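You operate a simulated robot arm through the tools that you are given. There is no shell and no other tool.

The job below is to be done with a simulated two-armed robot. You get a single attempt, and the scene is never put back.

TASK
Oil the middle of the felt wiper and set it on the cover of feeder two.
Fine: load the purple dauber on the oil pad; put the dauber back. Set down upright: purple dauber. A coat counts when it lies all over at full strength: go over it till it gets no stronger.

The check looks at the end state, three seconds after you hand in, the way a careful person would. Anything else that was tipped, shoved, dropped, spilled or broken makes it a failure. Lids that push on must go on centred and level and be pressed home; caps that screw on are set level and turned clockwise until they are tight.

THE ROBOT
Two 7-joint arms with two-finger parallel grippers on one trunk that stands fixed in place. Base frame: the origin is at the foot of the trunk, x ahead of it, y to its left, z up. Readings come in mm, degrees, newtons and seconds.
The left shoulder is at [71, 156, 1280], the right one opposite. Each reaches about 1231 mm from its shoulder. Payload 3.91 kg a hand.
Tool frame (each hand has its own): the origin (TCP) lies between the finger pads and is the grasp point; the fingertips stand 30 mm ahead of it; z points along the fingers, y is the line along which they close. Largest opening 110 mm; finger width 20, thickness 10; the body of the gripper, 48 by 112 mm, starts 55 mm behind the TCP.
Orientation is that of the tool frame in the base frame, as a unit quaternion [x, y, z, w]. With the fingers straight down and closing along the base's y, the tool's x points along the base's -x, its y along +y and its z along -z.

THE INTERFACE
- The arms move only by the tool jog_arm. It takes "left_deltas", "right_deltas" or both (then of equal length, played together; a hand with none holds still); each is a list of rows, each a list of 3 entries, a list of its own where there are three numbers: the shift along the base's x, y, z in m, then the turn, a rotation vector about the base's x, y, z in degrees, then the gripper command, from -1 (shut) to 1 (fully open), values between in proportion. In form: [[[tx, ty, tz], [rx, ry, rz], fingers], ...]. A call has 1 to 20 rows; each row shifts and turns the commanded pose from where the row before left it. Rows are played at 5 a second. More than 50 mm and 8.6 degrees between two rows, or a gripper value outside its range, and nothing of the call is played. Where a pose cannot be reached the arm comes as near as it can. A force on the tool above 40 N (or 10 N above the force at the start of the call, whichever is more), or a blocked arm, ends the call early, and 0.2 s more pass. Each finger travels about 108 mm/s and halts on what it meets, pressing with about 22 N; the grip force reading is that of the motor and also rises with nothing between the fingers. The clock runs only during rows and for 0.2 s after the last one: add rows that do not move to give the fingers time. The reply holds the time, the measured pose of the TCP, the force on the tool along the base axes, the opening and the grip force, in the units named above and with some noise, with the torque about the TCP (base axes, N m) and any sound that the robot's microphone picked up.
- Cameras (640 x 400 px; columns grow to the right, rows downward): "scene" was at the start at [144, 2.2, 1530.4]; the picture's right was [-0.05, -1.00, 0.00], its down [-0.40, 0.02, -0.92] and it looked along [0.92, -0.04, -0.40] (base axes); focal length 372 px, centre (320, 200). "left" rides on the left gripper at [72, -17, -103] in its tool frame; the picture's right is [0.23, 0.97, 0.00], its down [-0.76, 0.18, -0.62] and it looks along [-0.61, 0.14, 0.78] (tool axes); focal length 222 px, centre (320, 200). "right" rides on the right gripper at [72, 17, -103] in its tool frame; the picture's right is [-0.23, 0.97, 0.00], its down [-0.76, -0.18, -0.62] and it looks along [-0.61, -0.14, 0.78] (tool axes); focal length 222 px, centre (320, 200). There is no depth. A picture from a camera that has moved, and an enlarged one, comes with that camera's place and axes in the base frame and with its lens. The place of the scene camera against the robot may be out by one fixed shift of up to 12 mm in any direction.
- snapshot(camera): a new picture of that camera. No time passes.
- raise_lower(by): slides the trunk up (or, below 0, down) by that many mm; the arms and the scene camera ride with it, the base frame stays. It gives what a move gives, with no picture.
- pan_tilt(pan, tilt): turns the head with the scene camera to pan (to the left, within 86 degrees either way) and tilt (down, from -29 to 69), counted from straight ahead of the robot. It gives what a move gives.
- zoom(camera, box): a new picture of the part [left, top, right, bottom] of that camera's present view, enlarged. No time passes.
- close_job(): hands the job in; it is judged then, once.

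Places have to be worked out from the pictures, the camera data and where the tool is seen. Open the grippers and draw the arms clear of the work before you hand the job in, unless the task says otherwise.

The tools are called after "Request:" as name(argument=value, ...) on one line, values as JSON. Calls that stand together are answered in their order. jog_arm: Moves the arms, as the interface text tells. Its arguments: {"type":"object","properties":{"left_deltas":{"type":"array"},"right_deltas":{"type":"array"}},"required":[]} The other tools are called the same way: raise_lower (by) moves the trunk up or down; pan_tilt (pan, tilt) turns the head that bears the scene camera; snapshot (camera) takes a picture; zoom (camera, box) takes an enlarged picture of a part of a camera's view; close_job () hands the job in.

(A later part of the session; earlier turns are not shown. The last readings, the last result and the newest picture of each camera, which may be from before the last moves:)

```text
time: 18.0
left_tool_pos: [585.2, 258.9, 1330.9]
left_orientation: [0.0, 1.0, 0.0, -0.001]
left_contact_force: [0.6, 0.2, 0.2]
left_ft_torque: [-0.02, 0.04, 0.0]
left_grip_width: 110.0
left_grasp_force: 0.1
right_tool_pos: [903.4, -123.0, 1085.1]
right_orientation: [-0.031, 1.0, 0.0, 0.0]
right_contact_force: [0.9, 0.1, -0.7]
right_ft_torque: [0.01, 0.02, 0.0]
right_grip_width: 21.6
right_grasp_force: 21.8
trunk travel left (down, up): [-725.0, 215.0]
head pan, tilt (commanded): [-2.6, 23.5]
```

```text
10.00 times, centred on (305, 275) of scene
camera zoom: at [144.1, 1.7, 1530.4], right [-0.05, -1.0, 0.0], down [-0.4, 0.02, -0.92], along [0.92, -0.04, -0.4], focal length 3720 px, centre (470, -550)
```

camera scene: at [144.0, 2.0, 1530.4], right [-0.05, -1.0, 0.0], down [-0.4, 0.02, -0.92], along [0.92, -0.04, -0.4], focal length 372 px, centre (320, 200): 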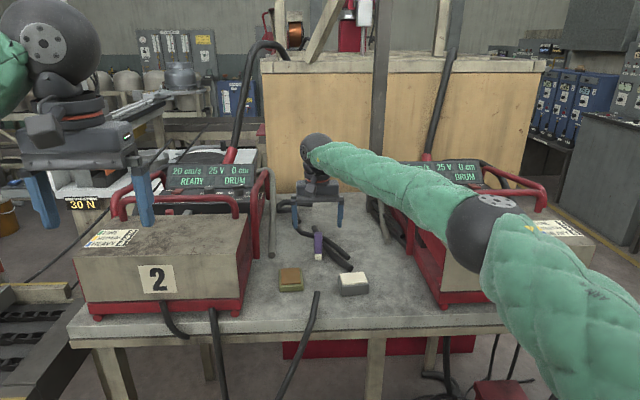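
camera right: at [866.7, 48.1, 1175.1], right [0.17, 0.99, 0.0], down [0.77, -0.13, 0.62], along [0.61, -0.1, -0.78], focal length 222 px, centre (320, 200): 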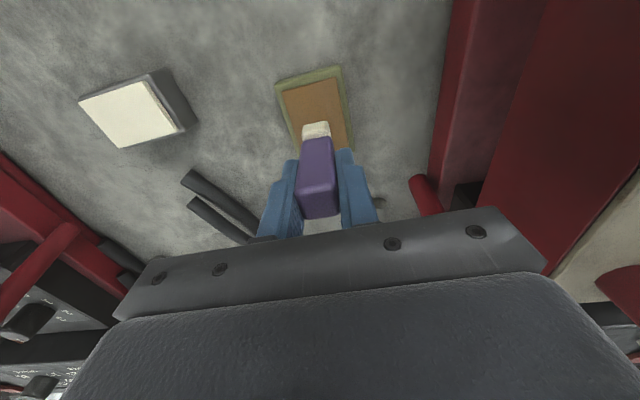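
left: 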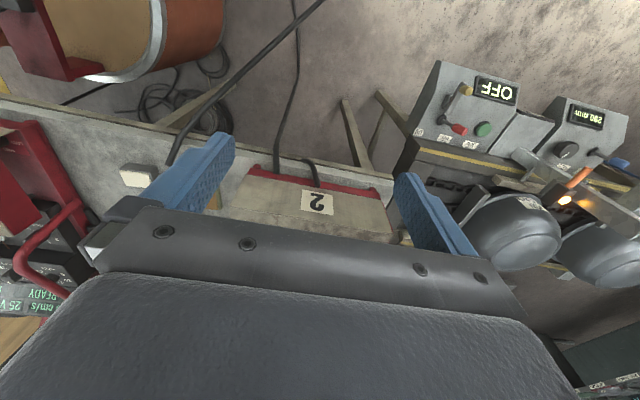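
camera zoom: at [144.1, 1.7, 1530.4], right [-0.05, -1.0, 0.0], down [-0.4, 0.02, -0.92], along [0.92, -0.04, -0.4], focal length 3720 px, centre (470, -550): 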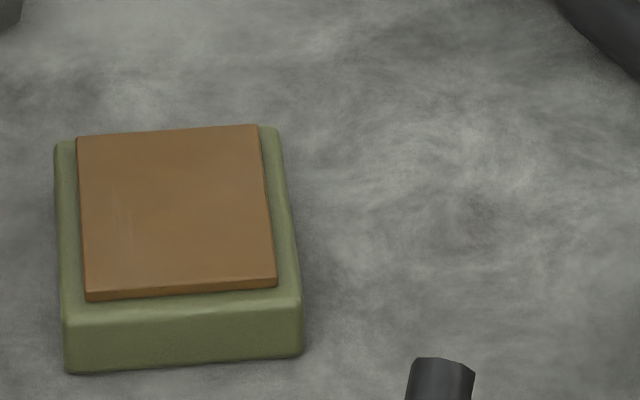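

The tip hangs straight and the pad has not moved. I shift (−0.8, +1.3) mm to the felt centre and lower toward expected contact at TCP z≈1049.

Request:
jog_arm(right_deltas=[[[-0.0008, 0.0013, -0.01], [0, 0, 0], -1], [[0, 0, -0.012], [0, 0, 0], -1], [[0, 0, -0.006], [0, 0, 0], -1], [[0, 0, -0.003], [0, 0, 0], -1], [[0, 0, 0], [0, 0, 0], -1]])

Request:
zoom(camera="scene", box=[335, 225, 385, 295])

Request:
zoom(camera="right", box=[270, 70, 370, 230])

```text
time: 19.2
left_tool_pos: [587.2, 259.9, 1331.1]
left_orientation: [0.001, 1.0, 0.0, -0.001]
left_contact_force: [-0.5, -0.1, -0.2]
left_ft_torque: [0.01, -0.01, -0.02]
left_grip_width: 110.1
left_grasp_force: 0.1
right_tool_pos: [902.5, -120.6, 1053.2]
right_orientation: [-0.032, 1.0, 0.0, 0.0]
right_contact_force: [0.3, 0.2, -0.5]
right_ft_torque: [0.05, -0.02, -0.02]
right_grip_width: 21.4
right_grasp_force: 21.9
trunk travel left (down, up): [-725.0, 215.0]
head pan, tilt (commanded): [-2.6, 23.5]
```

```text
5.71 times, centred on (360, 260) of scene
camera zoom: at [144.1, 2.3, 1530.4], right [-0.05, -1.0, 0.0], down [-0.4, 0.02, -0.92], along [0.92, -0.04, -0.4], focal length 2126 px, centre (91, -143)
```

zoom: 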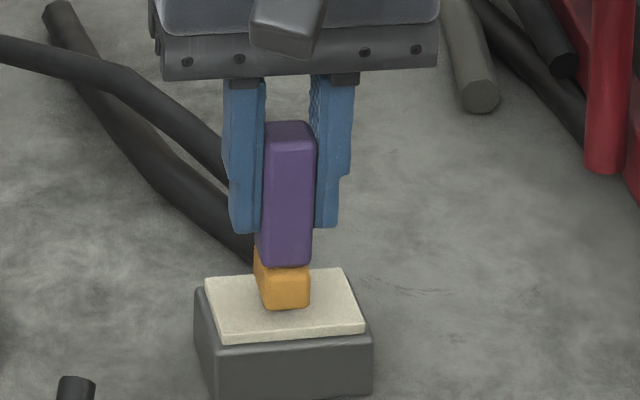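

```text
2.50 times, centred on (320, 150) of right
camera zoom: at [828.7, -107.5, 1156.5], right [0.17, 0.99, 0.0], down [0.77, -0.13, 0.62], along [0.61, -0.1, -0.78], focal length 555 px, centre (320, 325)
```

zoom: 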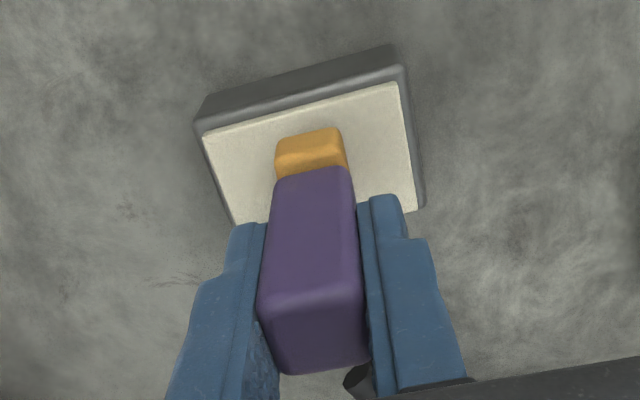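

The tip is centred over the felt in both views, about 4 mm above it. I lower in 1 mm steps to contact.

Request:
jog_arm(right_deltas=[[[0, 0, -0.0015], [0, 0, 0], -1], [[0, 0, -0.0015], [0, 0, 0], -1], [[0, 0, -0.001], [0, 0, 0], -1], [[0, 0, 0], [0, 0, 0], -1]])

```text
time: 20.2
left_tool_pos: [585.2, 259.4, 1330.0]
left_orientation: [0.0, 1.0, -0.001, -0.001]
left_contact_force: [-0.2, 0.3, 0.3]
left_ft_torque: [0.01, -0.01, -0.02]
left_grip_width: 109.8
left_grasp_force: 0.0
right_tool_pos: [902.1, -120.2, 1049.2]
right_orientation: [-0.032, 0.999, 0.0, 0.0]
right_contact_force: [0.5, -0.2, -0.3]
right_ft_torque: [-0.05, 0.01, 0.01]
right_grip_width: 21.4
right_grasp_force: 22.4
trunk travel left (down, up): [-725.0, 215.0]
head pan, tilt (commanded): [-2.6, 23.5]
```

No contact yet at z≈1049. I go down another 1.5 mm.

Request:
jog_arm(right_deltas=[[[0, 0, -0.001], [0, 0, 0], -1], [[0, 0, -0.0005], [0, 0, 0], -1], [[0, 0, 0], [0, 0, 0], -1]])

Request:
zoom(camera="scene", box=[335, 225, 385, 295])

```text
time: 21.0
left_tool_pos: [585.4, 259.8, 1331.2]
left_orientation: [-0.001, 1.0, 0.0, -0.001]
left_contact_force: [0.3, 0.3, 0.5]
left_ft_torque: [0.0, 0.01, -0.01]
left_grip_width: 110.0
left_grasp_force: 0.0
right_tool_pos: [902.0, -120.1, 1048.2]
right_orientation: [-0.031, 1.0, 0.0, 0.0]
right_contact_force: [-0.4, 0.4, -0.1]
right_ft_torque: [-0.04, 0.01, -0.01]
right_grip_width: 21.6
right_grasp_force: 22.2
trunk travel left (down, up): [-725.0, 215.0]
head pan, tilt (commanded): [-2.6, 23.5]
```

```text
5.71 times, centred on (360, 260) of scene
camera zoom: at [144.1, 2.3, 1530.4], right [-0.05, -1.0, 0.0], down [-0.4, 0.02, -0.92], along [0.92, -0.04, -0.4], focal length 2126 px, centre (91, -143)
```

zoom: 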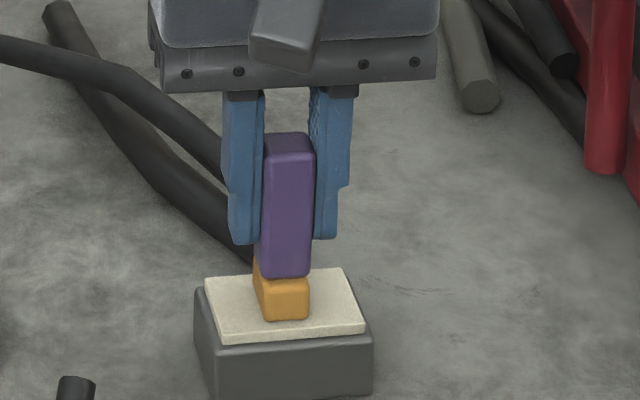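

Still no force at z≈1048; the tip looks almost touching. Another 1 mm step, then read.

Request:
jog_arm(right_deltas=[[[0, 0, -0.0005], [0, 0, 0], -1], [[0, 0, -0.0005], [0, 0, 0], -1], [[0, 0, 0], [0, 0, 0], -1]])

```text
time: 21.8
left_tool_pos: [586.3, 259.8, 1330.8]
left_orientation: [0.0, 1.0, -0.001, -0.002]
left_contact_force: [-0.3, 1.0, 0.4]
left_ft_torque: [0.0, 0.03, 0.0]
left_grip_width: 110.1
left_grasp_force: 0.0
right_tool_pos: [902.0, -120.3, 1048.0]
right_orientation: [-0.032, 0.999, 0.0, 0.0]
right_contact_force: [2.8, -0.6, 8.2]
right_ft_torque: [-0.02, -0.1, -0.01]
right_grip_width: 21.6
right_grasp_force: 22.2
trunk travel left (down, up): [-725.0, 215.0]
head pan, tilt (commanded): [-2.6, 23.5]
```

Contact at Fz≈8 N. I hold for a moment, then lift 25 mm to see the mark it leaves.

Request:
jog_arm(right_deltas=[[[0, 0, -0.0003], [0, 0, 0], -1], [[0, 0, 0], [0, 0, 0], -1], [[0, 0, 0], [0, 0, 0], -1], [[0, 0, 0.0053], [0, 0, 0], -1], [[0, 0, 0.02], [0, 0, 0], -1], [[0, 0, 0.015], [0, 0, 0], -1], [[0, 0, 0], [0, 0, 0], -1]])

Request:
zoom(camera="scene", box=[335, 225, 385, 295])

Request:
zoom(camera="right", box=[270, 70, 370, 230])

```text
time: 23.4
left_tool_pos: [586.6, 259.1, 1330.4]
left_orientation: [0.0, 1.0, -0.001, -0.001]
left_contact_force: [0.0, -0.3, 0.4]
left_ft_torque: [0.01, 0.0, 0.0]
left_grip_width: 110.0
left_grasp_force: 0.1
right_tool_pos: [901.5, -120.1, 1087.4]
right_orientation: [-0.031, 1.0, 0.0, 0.0]
right_contact_force: [0.6, -0.2, -0.4]
right_ft_torque: [0.02, 0.03, 0.02]
right_grip_width: 21.4
right_grasp_force: 22.1
trunk travel left (down, up): [-725.0, 215.0]
head pan, tilt (commanded): [-2.6, 23.5]
```

```text
5.71 times, centred on (360, 260) of scene
camera zoom: at [144.5, 2.2, 1530.3], right [-0.05, -1.0, 0.0], down [-0.4, 0.02, -0.92], along [0.92, -0.04, -0.4], focal length 2126 px, centre (91, -143)
```

zoom: 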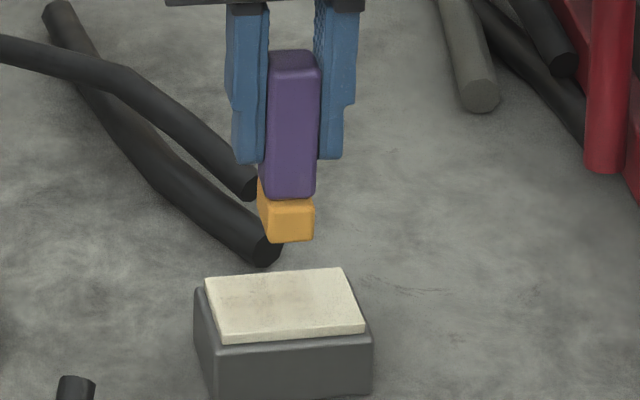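

```text
2.50 times, centred on (320, 150) of right
camera zoom: at [829.2, -107.9, 1189.7], right [0.17, 0.99, 0.0], down [0.77, -0.13, 0.62], along [0.61, -0.1, -0.78], focal length 555 px, centre (320, 325)
```

zoom: 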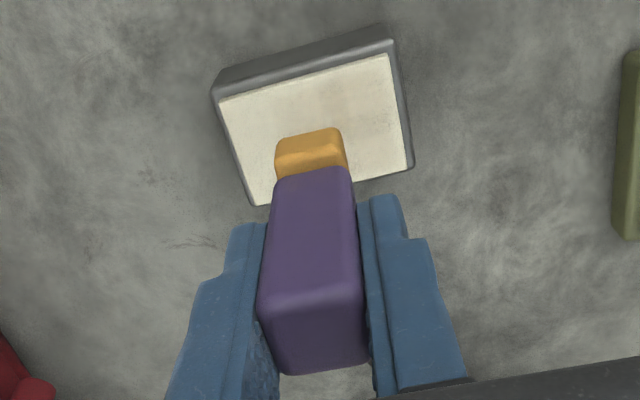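

The felt shows at most a faint tint. I zoom hard on the felt to see the mark.

Request:
zoom(camera="scene", box=[346, 264, 374, 290])

Request:
zoom(camera="right", box=[280, 75, 350, 160])

```text
15.38 times, centred on (360, 277) of scene
camera zoom: at [144.5, 2.2, 1530.3], right [-0.05, -1.0, 0.0], down [-0.4, 0.02, -0.92], along [0.92, -0.04, -0.4], focal length 5723 px, centre (-295, -985)
```

zoom: 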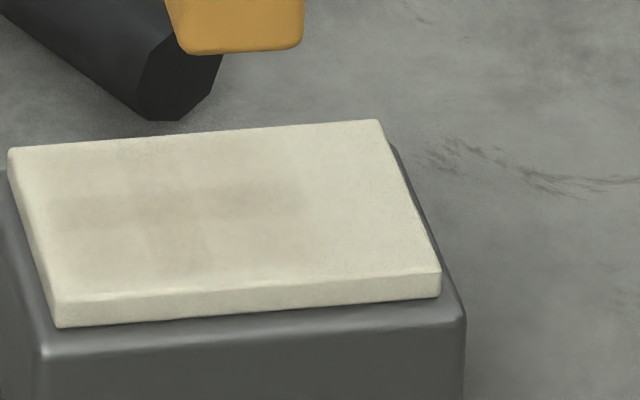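

```text
4.71 times, centred on (315, 118) of right
camera zoom: at [829.2, -107.9, 1189.7], right [0.17, 0.99, 0.0], down [0.77, -0.13, 0.62], along [0.61, -0.1, -0.78], focal length 1045 px, centre (344, 588)
```

zoom: 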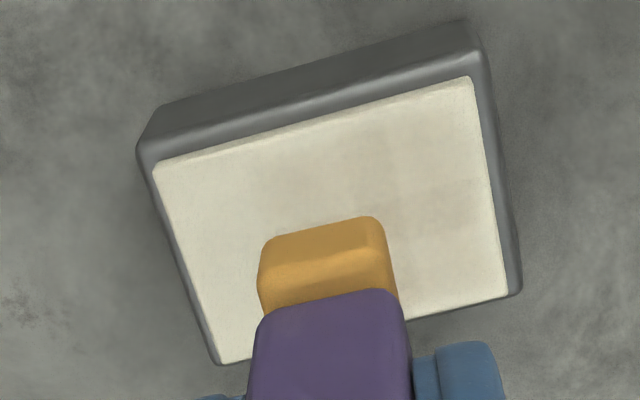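

A faint tint seems present left of centre. I zoom further to judge its shape before the next dab.

Request:
zoom(camera="scene", box=[345, 268, 365, 288])

Request:
zoom(camera="scene", box=[355, 268, 375, 288])

Request:
zoom(camera="scene", box=[350, 253, 366, 269])

```text
16.00 times, centred on (355, 278) of scene
camera zoom: at [144.5, 2.2, 1530.3], right [-0.05, -1.0, 0.0], down [-0.4, 0.02, -0.92], along [0.92, -0.04, -0.4], focal length 5952 px, centre (-240, -1048)
```

zoom: 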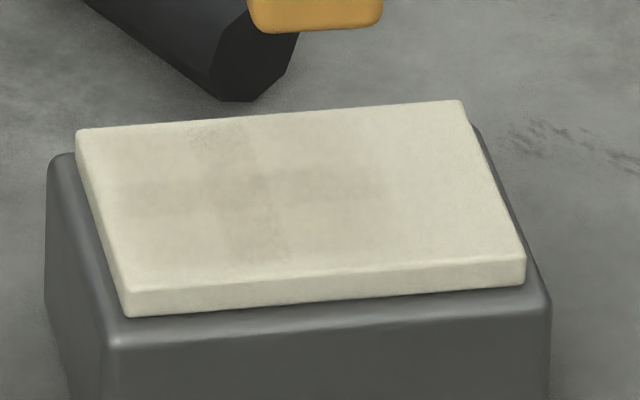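

```text
16.00 times, centred on (365, 278) of scene
camera zoom: at [144.5, 2.2, 1530.3], right [-0.05, -1.0, 0.0], down [-0.4, 0.02, -0.92], along [0.92, -0.04, -0.4], focal length 5952 px, centre (-400, -1048)
```

zoom: 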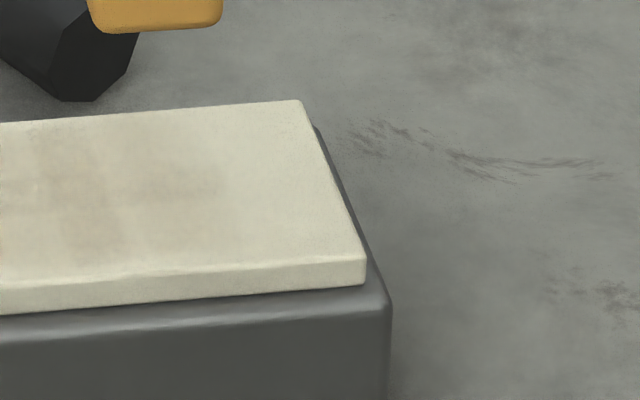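

```text
16.00 times, centred on (358, 261) of scene
camera zoom: at [144.5, 2.2, 1530.3], right [-0.05, -1.0, 0.0], down [-0.4, 0.02, -0.92], along [0.92, -0.04, -0.4], focal length 5952 px, centre (-288, -776)
```

zoom: 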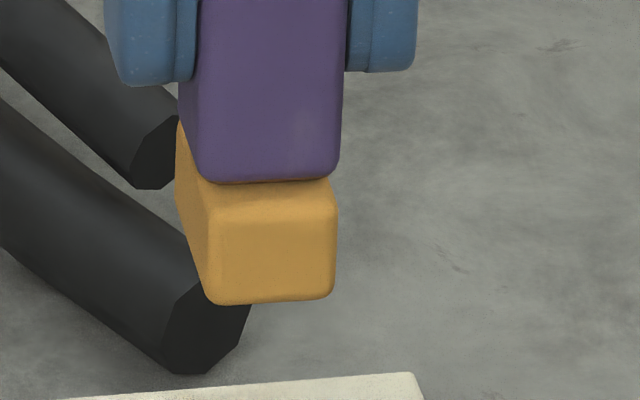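

To separate a stain from a soft shadow, I move the dauber sideways 70 mm away and look at the felt again.

Request:
jog_arm(right_deltas=[[[0, -0.02, 0.02], [0, 0, 0], -1], [[0, -0.025, 0.02], [0, 0, 0], -1], [[0, -0.025, 0.02], [0, 0, 0], -1], [[0, 0, 0], [0, 0, 0], -1], [[0, 0, 0], [0, 0, 0], -1]])

Request:
zoom(camera="scene", box=[345, 268, 365, 288])

Request:
zoom(camera="right", box=[300, 60, 460, 200])

Request:
snapshot(camera="scene")

```text
time: 24.6
left_tool_pos: [586.6, 259.4, 1330.3]
left_orientation: [0.0, 1.0, 0.0, -0.001]
left_contact_force: [0.6, -0.5, 0.0]
left_ft_torque: [-0.01, -0.02, -0.01]
left_grip_width: 110.1
left_grasp_force: 0.0
right_tool_pos: [903.0, -191.2, 1146.9]
right_orientation: [-0.031, 1.0, 0.0, 0.0]
right_contact_force: [0.2, -0.5, -0.3]
right_ft_torque: [0.0, -0.01, 0.02]
right_grip_width: 21.4
right_grasp_force: 22.5
trunk travel left (down, up): [-725.0, 215.0]
head pan, tilt (commanded): [-2.6, 23.5]
```

```text
16.00 times, centred on (355, 278) of scene
camera zoom: at [144.1, 2.0, 1530.4], right [-0.05, -1.0, 0.0], down [-0.4, 0.02, -0.92], along [0.92, -0.04, -0.4], focal length 5952 px, centre (-240, -1048)
```

zoom: 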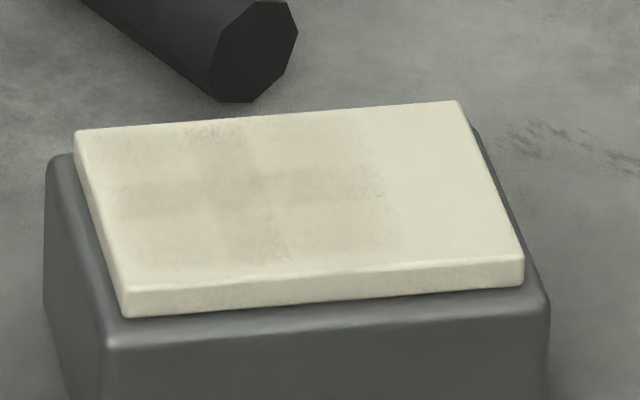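

```text
2.86 times, centred on (380, 130) of right
camera zoom: at [829.1, -177.9, 1249.3], right [0.17, 0.99, 0.0], down [0.77, -0.13, 0.62], along [0.61, -0.1, -0.78], focal length 635 px, centre (149, 400)
```

zoom: 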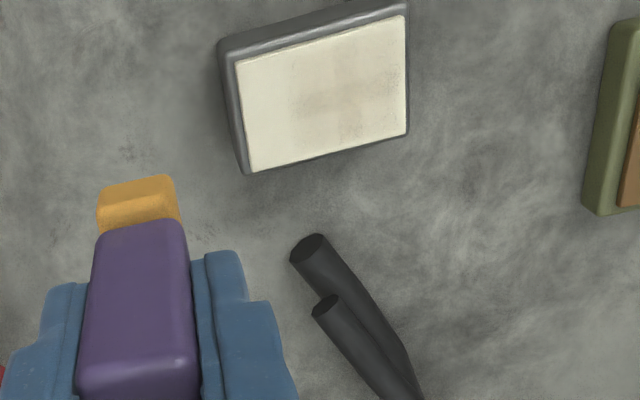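

```text
taken
camera scene: at [144.1, 2.0, 1530.4], right [-0.05, -1.0, 0.0], down [-0.4, 0.02, -0.92], along [0.92, -0.04, -0.4], focal length 372 px, centre (320, 200)
```

scene: 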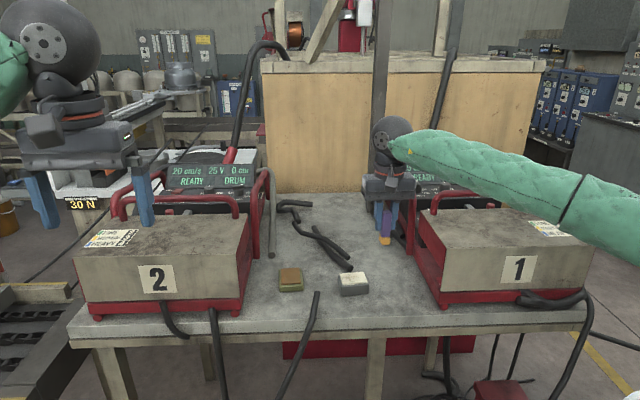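

The tint stays after the dauber moved, so it is a first faint coat. I return to the centre and dab three times, holding each press about half a second at roughly 10 N, then lift away to look.

Request:
jog_arm(right_deltas=[[[0, 0.025, -0.02], [0, 0, 0], -1], [[0, 0.025, -0.02], [0, 0, 0], -1], [[0, 0.02, -0.02], [0, 0, 0], -1], [[0, 0, -0.02], [0, 0, 0], -1], [[0, 0, -0.015], [0, 0, 0], -1], [[0, 0, -0.004], [0, 0, 0], -1], [[0, 0, -0.001], [0, 0, 0], -1], [[0, 0, -0.0003], [0, 0, 0], -1], [[0, 0, 0], [0, 0, 0], -1], [[0, 0, 0], [0, 0, 0], -1]])

Request:
zoom(camera="scene", box=[345, 260, 373, 290])

Request:
zoom(camera="right", box=[270, 70, 370, 230])

```text
time: 26.8
left_tool_pos: [585.6, 259.3, 1330.0]
left_orientation: [0.0, 1.0, 0.0, -0.001]
left_contact_force: [0.1, -0.6, 0.3]
left_ft_torque: [-0.02, 0.01, 0.04]
left_grip_width: 110.0
left_grasp_force: 0.1
right_tool_pos: [901.2, -119.2, 1047.5]
right_orientation: [-0.031, 1.0, 0.0, 0.0]
right_contact_force: [3.8, 2.3, 10.7]
right_ft_torque: [0.12, -0.16, -0.04]
right_grip_width: 21.6
right_grasp_force: 21.8
trunk travel left (down, up): [-725.0, 215.0]
head pan, tilt (commanded): [-2.6, 23.5]
```

```text
13.33 times, centred on (359, 275) of scene
camera zoom: at [143.5, 2.8, 1530.6], right [-0.05, -1.0, 0.0], down [-0.4, 0.02, -0.92], along [0.92, -0.04, -0.4], focal length 4960 px, centre (-200, -800)
```

zoom: 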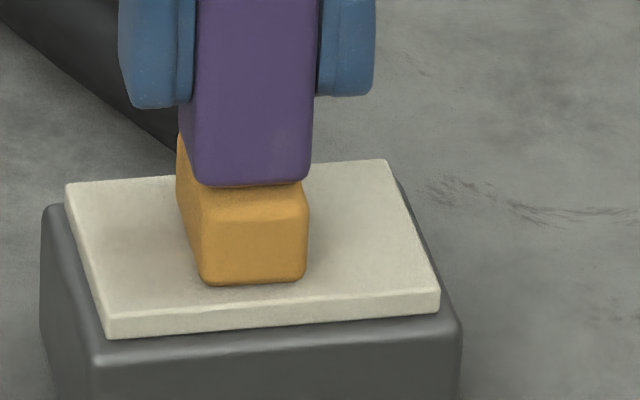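

```text
2.50 times, centred on (320, 150) of right
camera zoom: at [828.0, -107.0, 1150.7], right [0.17, 0.99, 0.0], down [0.77, -0.13, 0.62], along [0.62, -0.1, -0.78], focal length 555 px, centre (320, 325)
```

zoom: 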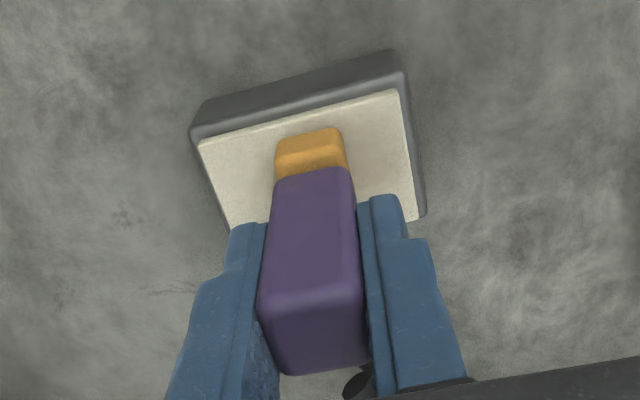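

The tip sits about 2 mm toward +y and 2 mm toward the robot from the exact felt centre. I lift slightly, correct by (+2, −2) mm, dab twice more, then move away to inspect.

Request:
jog_arm(right_deltas=[[[0, 0, 0.006], [0, 0, 0], -1], [[0.002, -0.002, 0], [0, 0, 0], -1], [[0, 0, -0.004], [0, 0, 0], -1], [[0, 0, -0.002], [0, 0, 0], -1], [[0, 0, 0], [0, 0, 0], -1], [[0, 0, 0], [0, 0, 0], -1], [[0, 0, 0.006], [0, 0, 0], -1], [[0, 0, -0.004], [0, 0, 0], -1], [[0, 0, -0.002], [0, 0, 0], -1], [[0, 0, 0], [0, 0, 0], -1], [[0, 0, 0], [0, 0, 0], -1], [[0, 0, 0.01], [0, 0, 0], -1], [[0, 0, 0.03], [0, 0, 0], -1], [[0, -0.02, 0.02], [0, 0, 0], -1], [[0, -0.025, 0.02], [0, 0, 0], -1], [[0, -0.025, 0.02], [0, 0, 0], -1], [[0, 0, 0], [0, 0, 0], -1]])

Request:
zoom(camera="scene", box=[345, 268, 365, 288])

Request:
zoom(camera="right", box=[300, 60, 460, 200])

Request:
zoom(camera="right", box=[350, 60, 410, 110])

```text
time: 30.4
left_tool_pos: [586.4, 260.5, 1329.3]
left_orientation: [0.001, 1.0, -0.001, -0.001]
left_contact_force: [-0.8, -0.1, 1.8]
left_ft_torque: [0.01, 0.02, -0.03]
left_grip_width: 110.0
left_grasp_force: 0.0
right_tool_pos: [905.1, -192.3, 1146.4]
right_orientation: [-0.031, 1.0, 0.0, -0.001]
right_contact_force: [0.5, -0.4, -1.2]
right_ft_torque: [0.02, -0.01, 0.0]
right_grip_width: 21.5
right_grasp_force: 22.1
trunk travel left (down, up): [-725.0, 215.0]
head pan, tilt (commanded): [-2.6, 23.5]
```

```text
16.00 times, centred on (355, 278) of scene
camera zoom: at [144.9, 2.8, 1530.3], right [-0.05, -1.0, 0.0], down [-0.4, 0.02, -0.92], along [0.92, -0.04, -0.4], focal length 5952 px, centre (-240, -1048)
```

zoom: 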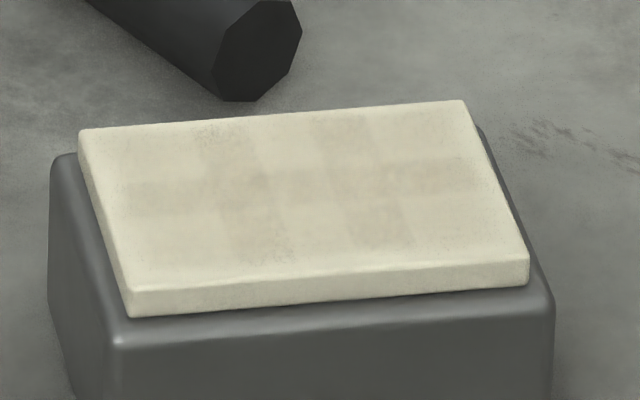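

```text
2.86 times, centred on (380, 130) of right
camera zoom: at [831.1, -179.3, 1249.1], right [0.17, 0.99, 0.0], down [0.77, -0.13, 0.62], along [0.61, -0.1, -0.78], focal length 635 px, centre (149, 400)
```

zoom: 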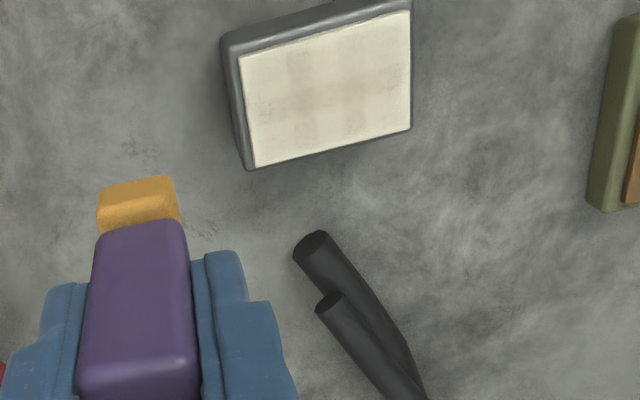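

```text
8.00 times, centred on (380, 85) of right
camera zoom: at [831.1, -179.3, 1249.1], right [0.17, 0.99, 0.0], down [0.77, -0.13, 0.62], along [0.61, -0.1, -0.78], focal length 1777 px, centre (-160, 1120)
```

zoom: 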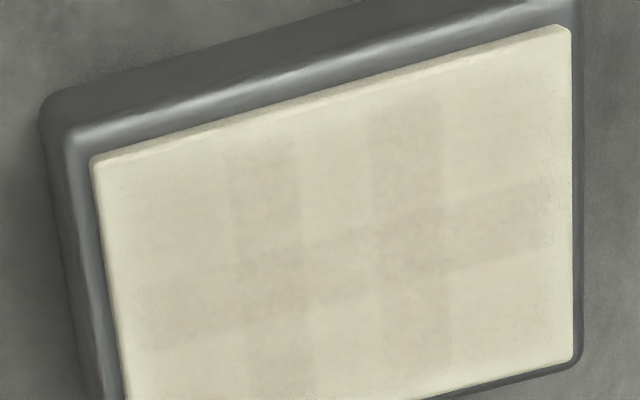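

Every dab leaves only a faint patchwork tint, so dabbing alone builds slowly. I go back to the centre, press lightly and rub with short ±3 mm strokes to see whether the coat strengthens.

Request:
jog_arm(right_deltas=[[[0, 0.025, -0.02], [0, 0, 0], -1], [[0, 0.025, -0.02], [0, 0, 0], -1], [[0, 0.02, -0.02], [0, 0, 0], -1], [[0, 0, -0.03], [0, 0, 0], -1], [[0, 0, -0.008], [0, 0, 0], -1], [[0, 0, -0.0019], [0, 0, 0], -1], [[0, 0, 0], [0, 0, 0], -1], [[0, 0.003, 0], [0, 0, 0], -1], [[0, -0.003, 0], [0, 0, 0], -1], [[0, -0.003, 0], [0, 0, 0], -1], [[0, 0.003, 0], [0, 0, 0], -1], [[0.003, 0, 0], [0, 0, 0], -1], [[-0.003, 0, 0], [0, 0, 0], -1], [[-0.003, 0, 0], [0, 0, 0], -1], [[0.003, 0, 0], [0, 0, 0], -1]])

Request:
zoom(camera="scene", box=[345, 260, 373, 290])

```text
time: 33.6
left_tool_pos: [584.0, 259.0, 1331.6]
left_orientation: [0.001, 1.0, -0.001, 0.0]
left_contact_force: [0.3, -0.4, 0.3]
left_ft_torque: [-0.01, -0.02, -0.04]
left_grip_width: 110.0
left_grasp_force: 0.1
right_tool_pos: [902.4, -123.1, 1047.3]
right_orientation: [-0.031, 1.0, 0.0, 0.001]
right_contact_force: [-5.7, -0.7, 13.0]
right_ft_torque: [-0.02, 0.4, 0.03]
right_grip_width: 21.5
right_grasp_force: 21.9
trunk travel left (down, up): [-725.0, 215.0]
head pan, tilt (commanded): [-2.6, 23.5]
```

```text
13.33 times, centred on (359, 275) of scene
camera zoom: at [142.2, 2.5, 1530.6], right [-0.05, -1.0, 0.0], down [-0.4, 0.02, -0.92], along [0.92, -0.04, -0.4], focal length 4960 px, centre (-200, -800)
```

zoom: 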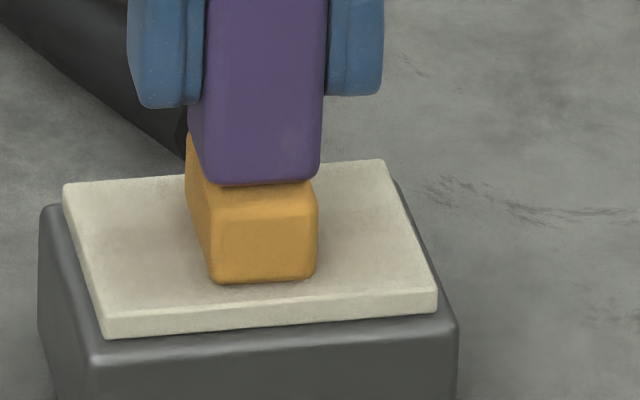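

The rub finished with about 13 N on the tip. I lift and move aside to see the coat.

Request:
jog_arm(right_deltas=[[[0, 0, 0.01], [0, 0, 0], -1], [[0, 0, 0.03], [0, 0, 0], -1], [[0, -0.02, 0.02], [0, 0, 0], -1], [[0, -0.025, 0.02], [0, 0, 0], -1], [[0, -0.025, 0.02], [0, 0, 0], -1], [[0, 0, 0], [0, 0, 0], -1], [[0, 0, 0], [0, 0, 0], -1]])

Request:
zoom(camera="scene", box=[345, 268, 365, 288])

Request:
zoom(camera="right", box=[350, 60, 410, 110])

Request:
zoom(camera="right", box=[300, 60, 460, 200])

```text
time: 35.2
left_tool_pos: [586.0, 259.0, 1330.9]
left_orientation: [0.001, 1.0, 0.0, 0.0]
left_contact_force: [0.4, 0.7, 0.1]
left_ft_torque: [0.02, 0.02, -0.02]
left_grip_width: 109.6
left_grasp_force: 0.0
right_tool_pos: [903.7, -193.8, 1146.9]
right_orientation: [-0.031, 1.0, -0.001, 0.0]
right_contact_force: [-0.5, 0.0, -0.5]
right_ft_torque: [0.0, 0.01, -0.02]
right_grip_width: 21.5
right_grasp_force: 21.5
trunk travel left (down, up): [-725.0, 215.0]
head pan, tilt (commanded): [-2.6, 23.5]
```

```text
16.00 times, centred on (355, 278) of scene
camera zoom: at [143.9, 2.1, 1530.4], right [-0.05, -1.0, 0.0], down [-0.4, 0.02, -0.92], along [0.92, -0.04, -0.4], focal length 5952 px, centre (-240, -1048)
```

zoom: 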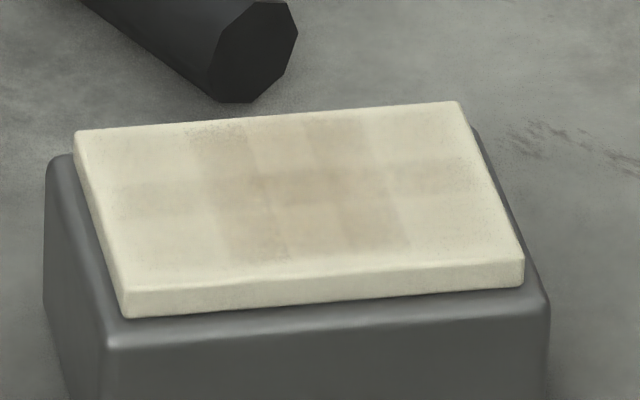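

```text
8.00 times, centred on (380, 85) of right
camera zoom: at [829.8, -179.5, 1250.3], right [0.17, 0.99, 0.0], down [0.77, -0.13, 0.62], along [0.61, -0.1, -0.78], focal length 1777 px, centre (-160, 1120)
```

zoom: 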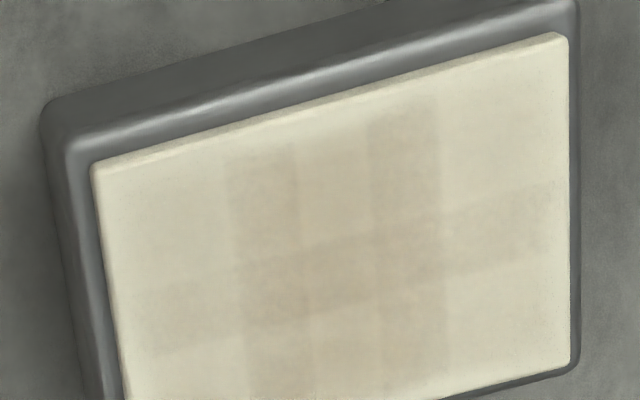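

```text
2.86 times, centred on (380, 130) of right
camera zoom: at [829.8, -179.5, 1250.3], right [0.17, 0.99, 0.0], down [0.77, -0.13, 0.62], along [0.61, -0.1, -0.78], focal length 635 px, centre (149, 400)
```

zoom: 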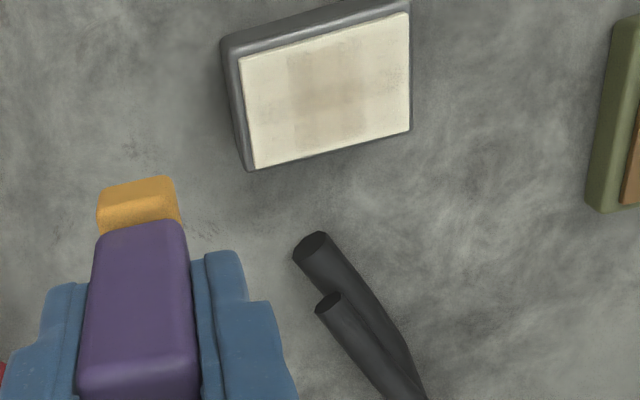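

The centre got a bit warmer, so rubbing builds the coat. The wiper has not moved, so I rub longer with a small raster (±4 mm along x, ±5 mm along y) at about 10 N.

Request:
jog_arm(right_deltas=[[[0, 0.025, -0.02], [0, 0, 0], -1], [[0, 0.025, -0.02], [0, 0, 0], -1], [[0, 0.02, -0.02], [0, 0, 0], -1], [[0, 0, -0.03], [0, 0, 0], -1], [[0, 0, -0.008], [0, 0, 0], -1], [[0, 0, -0.002], [0, 0, 0], -1], [[0, 0.005, 0], [0, 0, 0], -1], [[0, -0.005, 0], [0, 0, 0], -1], [[0, -0.005, 0], [0, 0, 0], -1], [[0, 0.005, 0], [0, 0, 0], -1], [[0.004, 0, 0], [0, 0, 0], -1], [[-0.004, 0, 0], [0, 0, 0], -1], [[-0.004, 0, 0], [0, 0, 0], -1], [[0.004, 0, 0], [0, 0, 0], -1], [[0, 0.005, 0], [0, 0, 0], -1], [[0, -0.005, 0], [0, 0, 0], -1], [[0, -0.005, 0], [0, 0, 0], -1], [[0, 0.005, 0], [0, 0, 0], -1], [[0, 0, 0], [0, 0, 0], -1]])

Request:
jog_arm(right_deltas=[[[0.004, 0, 0], [0, 0, 0], -1], [[-0.004, 0, 0], [0, 0, 0], -1], [[-0.004, 0, 0], [0, 0, 0], -1], [[0.004, 0, 0], [0, 0, 0], -1], [[0, 0.005, 0], [0, 0, 0], -1], [[0, -0.005, 0], [0, 0, 0], -1], [[0, -0.005, 0], [0, 0, 0], -1], [[0, 0.005, 0], [0, 0, 0], -1], [[0.004, 0, 0], [0, 0, 0], -1], [[-0.004, 0, 0], [0, 0, 0], -1], [[-0.004, 0, 0], [0, 0, 0], -1], [[0.004, 0, 0], [0, 0, 0], -1], [[0, 0, 0.01], [0, 0, 0], -1], [[0, 0, 0.03], [0, 0, 0], -1], [[0, -0.02, 0.02], [0, 0, 0], -1], [[0, -0.025, 0.02], [0, 0, 0], -1], [[0, -0.025, 0.02], [0, 0, 0], -1], [[0, 0, 0], [0, 0, 0], -1]])

Request:
zoom(camera="scene", box=[345, 268, 365, 288])

Request:
zoom(camera="right", box=[350, 60, 410, 110])

Request:
zoom(camera="right", box=[300, 60, 460, 200])

```text
time: 39.2
left_tool_pos: [585.6, 258.1, 1330.8]
left_orientation: [0.0, 1.0, -0.001, -0.001]
left_contact_force: [-0.2, -0.3, 0.4]
left_ft_torque: [0.03, 0.0, 0.04]
left_grip_width: 110.2
left_grasp_force: 0.1
right_tool_pos: [904.3, -123.4, 1048.0]
right_orientation: [-0.03, 1.0, -0.001, 0.001]
right_contact_force: [-0.8, -4.7, 11.6]
right_ft_torque: [-0.3, 0.05, 0.02]
right_grip_width: 21.3
right_grasp_force: 21.5
trunk travel left (down, up): [-725.0, 215.0]
head pan, tilt (commanded): [-2.6, 23.5]
```

```text
time: 43.0
left_tool_pos: [586.9, 259.6, 1330.5]
left_orientation: [0.0, 1.0, -0.001, -0.001]
left_contact_force: [-0.2, -0.4, 0.6]
left_ft_torque: [-0.01, 0.01, 0.0]
left_grip_width: 110.2
left_grasp_force: 0.1
right_tool_pos: [905.2, -191.9, 1146.7]
right_orientation: [-0.033, 0.999, 0.0, -0.001]
right_contact_force: [0.2, -0.4, 0.1]
right_ft_torque: [-0.03, -0.04, 0.02]
right_grip_width: 21.6
right_grasp_force: 21.7
trunk travel left (down, up): [-725.0, 215.0]
head pan, tilt (commanded): [-2.6, 23.5]
```

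```text
16.00 times, centred on (355, 278) of scene
camera zoom: at [145.0, 2.8, 1530.3], right [-0.05, -1.0, 0.0], down [-0.4, 0.02, -0.92], along [0.92, -0.04, -0.4], focal length 5952 px, centre (-240, -1048)
```

zoom: 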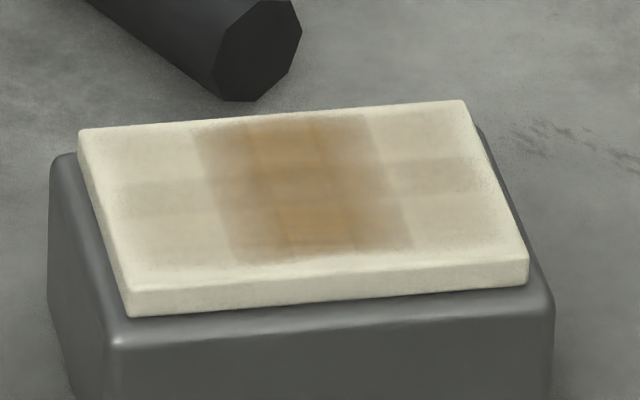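

```text
8.00 times, centred on (380, 85) of right
camera zoom: at [831.6, -178.6, 1249.5], right [0.17, 0.99, 0.0], down [0.77, -0.13, 0.62], along [0.61, -0.1, -0.78], focal length 1777 px, centre (-160, 1120)
```

zoom: 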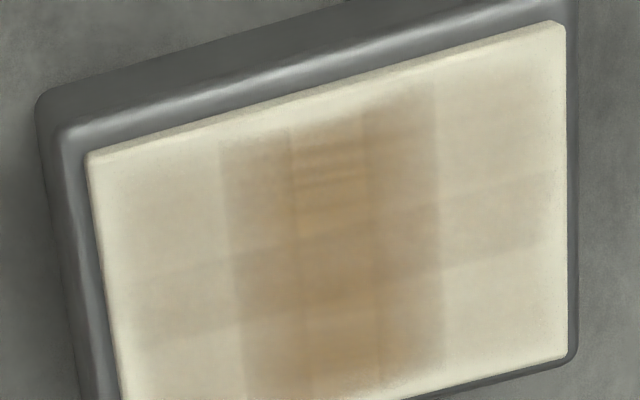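

```text
2.86 times, centred on (380, 130) of right
camera zoom: at [831.6, -178.6, 1249.5], right [0.17, 0.99, 0.0], down [0.77, -0.13, 0.62], along [0.61, -0.1, -0.78], focal length 635 px, centre (149, 400)
```

zoom: 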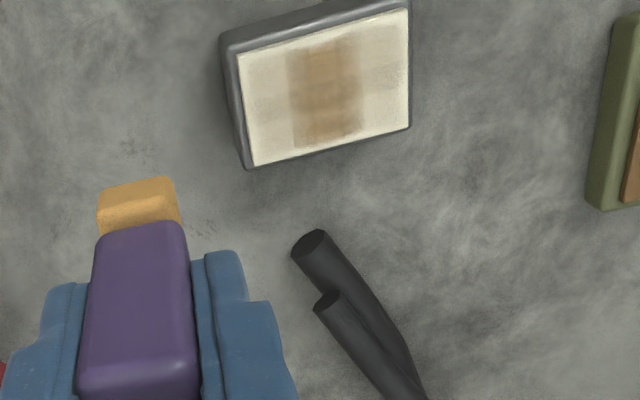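

Rubbing works: a brown band now shows in the middle of the felt, and the tip has paled somewhat, so it is losing load. I go back to the oil pad to reload it.

Request:
jog_arm(right_deltas=[[[0.0073, 0.0454, -0.01], [0, 0, 0], -1], [[0.0073, 0.0454, -0.01], [0, 0, 0], -1], [[0.0073, 0.0454, -0.01], [0, 0, 0], -1], [[0.0072, 0.0454, -0.01], [0, 0, 0], -1], [[0.0072, 0.0454, -0.01], [0, 0, 0], -1], [[0, 0, -0.03], [0, 0, 0], -1], [[0, 0, -0.025], [0, 0, 0], -1], [[0, 0, -0.006], [0, 0, 0], -1], [[0, 0, -0.002], [0, 0, 0], -1], [[0, 0, -0.0012], [0, 0, 0], -1], [[0, 0, 0], [0, 0, 0], -1], [[0, 0, 0], [0, 0, 0], -1], [[0, 0, 0], [0, 0, 0], -1]])

Request:
zoom(camera="scene", box=[270, 230, 330, 300])

Request:
zoom(camera="right", box=[270, 70, 370, 230])

```text
time: 45.8
left_tool_pos: [584.0, 259.1, 1331.1]
left_orientation: [0.0, 1.0, -0.001, 0.0]
left_contact_force: [-0.2, 0.3, 0.3]
left_ft_torque: [-0.03, 0.03, 0.0]
left_grip_width: 109.9
left_grasp_force: 0.1
right_tool_pos: [940.0, 35.9, 1033.1]
right_orientation: [-0.031, 1.0, 0.0, 0.0]
right_contact_force: [2.8, -0.4, 8.1]
right_ft_torque: [0.0, -0.19, -0.02]
right_grip_width: 21.3
right_grasp_force: 21.9
trunk travel left (down, up): [-725.0, 215.0]
head pan, tilt (commanded): [-2.6, 23.5]
```

```text
5.71 times, centred on (300, 265) of scene
camera zoom: at [143.7, 2.4, 1530.5], right [-0.05, -1.0, 0.0], down [-0.4, 0.02, -0.92], along [0.92, -0.04, -0.4], focal length 2126 px, centre (434, -171)
```

zoom: 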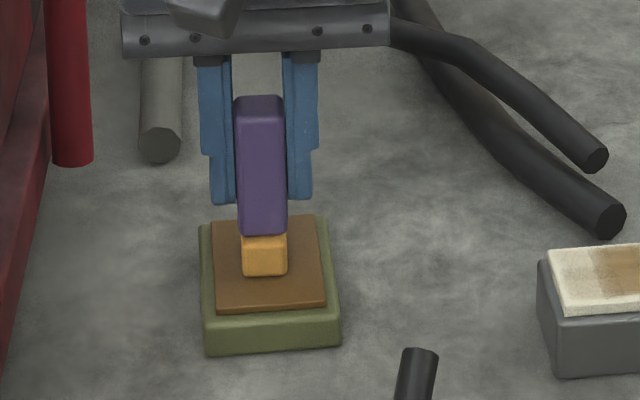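

```text
2.50 times, centred on (320, 150) of right
camera zoom: at [866.5, 47.9, 1136.2], right [0.17, 0.99, 0.0], down [0.77, -0.13, 0.62], along [0.61, -0.1, -0.78], focal length 555 px, centre (320, 325)
```

zoom: 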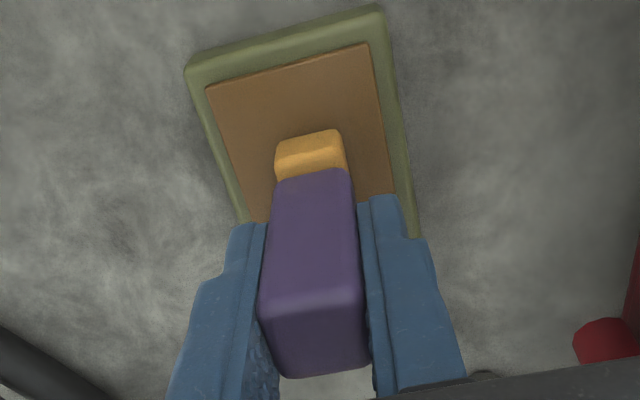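

The tip is on the pad at about 8 N. I press 0.4 mm further, rub a hair to load it well, then lift to check the tip colour.

Request:
jog_arm(right_deltas=[[[0, 0, -0.0004], [0, 0, 0], -1], [[0.003, 0, 0], [0, 0, 0], -1], [[-0.003, 0, 0], [0, 0, 0], -1], [[-0.003, 0, 0], [0, 0, 0], -1], [[0.003, 0, 0], [0, 0, 0], -1], [[0, 0, 0], [0, 0, 0], -1], [[0, 0, 0.0046], [0, 0, 0], -1], [[0, 0, 0.02], [0, 0, 0], -1], [[0, 0, 0.03], [0, 0, 0], -1], [[0, 0, 0], [0, 0, 0], -1]])

Request:
zoom(camera="scene", box=[270, 220, 330, 300])

Request:
zoom(camera="right", box=[270, 70, 370, 230])

```text
time: 48.0
left_tool_pos: [586.6, 259.6, 1330.2]
left_orientation: [0.0, 1.0, -0.001, -0.001]
left_contact_force: [0.2, -0.1, -0.4]
left_ft_torque: [0.03, 0.02, 0.0]
left_grip_width: 109.9
left_grasp_force: 0.0
right_tool_pos: [941.5, 34.9, 1086.0]
right_orientation: [-0.031, 1.0, 0.0, -0.001]
right_contact_force: [-0.2, -0.1, -0.2]
right_ft_torque: [0.01, -0.01, -0.01]
right_grip_width: 21.3
right_grasp_force: 22.0
trunk travel left (down, up): [-725.0, 215.0]
head pan, tilt (commanded): [-2.6, 23.5]
```

```text
5.00 times, centred on (300, 260) of scene
camera zoom: at [144.9, 2.4, 1530.3], right [-0.05, -1.0, 0.0], down [-0.4, 0.02, -0.92], along [0.92, -0.04, -0.4], focal length 1860 px, centre (420, -100)
```

zoom: 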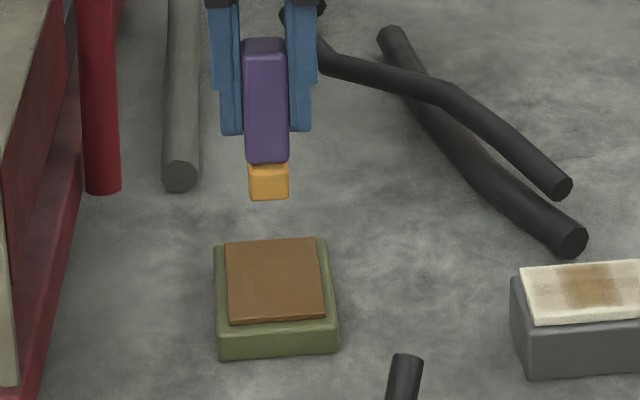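

```text
2.50 times, centred on (320, 150) of right
camera zoom: at [867.2, 47.6, 1189.3], right [0.17, 0.99, 0.0], down [0.77, -0.13, 0.62], along [0.61, -0.1, -0.78], focal length 555 px, centre (320, 325)
```

zoom: 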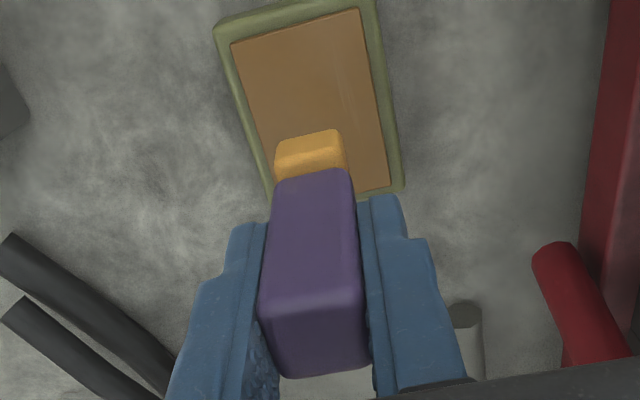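

The tip looks a bit paler than after the first loading. I press it on the pad again, longer, and compare colour.

Request:
jog_arm(right_deltas=[[[0, 0, -0.03], [0, 0, 0], -1], [[0, 0, -0.02], [0, 0, 0], -1], [[0, 0, -0.003], [0, 0, 0], -1], [[0, 0, -0.0014], [0, 0, 0], -1], [[0, 0, -0.0004], [0, 0, 0], -1], [[0, 0, 0], [0, 0, 0], -1], [[0, 0, 0], [0, 0, 0], -1], [[0, 0, 0], [0, 0, 0], -1], [[0, 0, 0], [0, 0, 0], -1], [[0, 0, 0], [0, 0, 0], -1]])

Request:
zoom(camera="scene", box=[270, 230, 330, 300])

Request:
zoom(camera="right", box=[270, 70, 370, 230])

```text
time: 50.2
left_tool_pos: [584.5, 259.1, 1330.8]
left_orientation: [0.0, 1.0, -0.001, -0.001]
left_contact_force: [-0.4, -0.5, 0.8]
left_ft_torque: [-0.04, 0.01, -0.01]
left_grip_width: 109.9
left_grasp_force: 0.0
right_tool_pos: [940.2, 35.6, 1033.2]
right_orientation: [-0.031, 1.0, -0.001, 0.0]
right_contact_force: [4.3, 0.1, 14.8]
right_ft_torque: [0.03, -0.15, -0.01]
right_grip_width: 21.4
right_grasp_force: 22.8
trunk travel left (down, up): [-725.0, 215.0]
head pan, tilt (commanded): [-2.6, 23.5]
```

```text
5.71 times, centred on (300, 265) of scene
camera zoom: at [142.9, 2.5, 1530.6], right [-0.05, -1.0, 0.0], down [-0.4, 0.02, -0.92], along [0.92, -0.04, -0.4], focal length 2126 px, centre (434, -171)
```

zoom: 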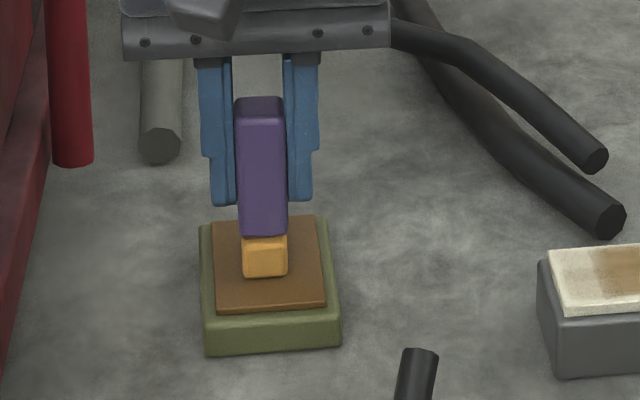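

```text
2.50 times, centred on (320, 150) of right
camera zoom: at [865.7, 47.8, 1136.0], right [0.17, 0.99, 0.0], down [0.77, -0.13, 0.62], along [0.62, -0.1, -0.78], focal length 555 px, centre (320, 325)
```

zoom: 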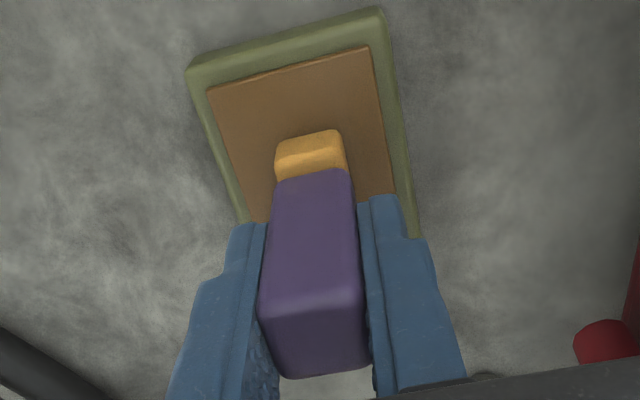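

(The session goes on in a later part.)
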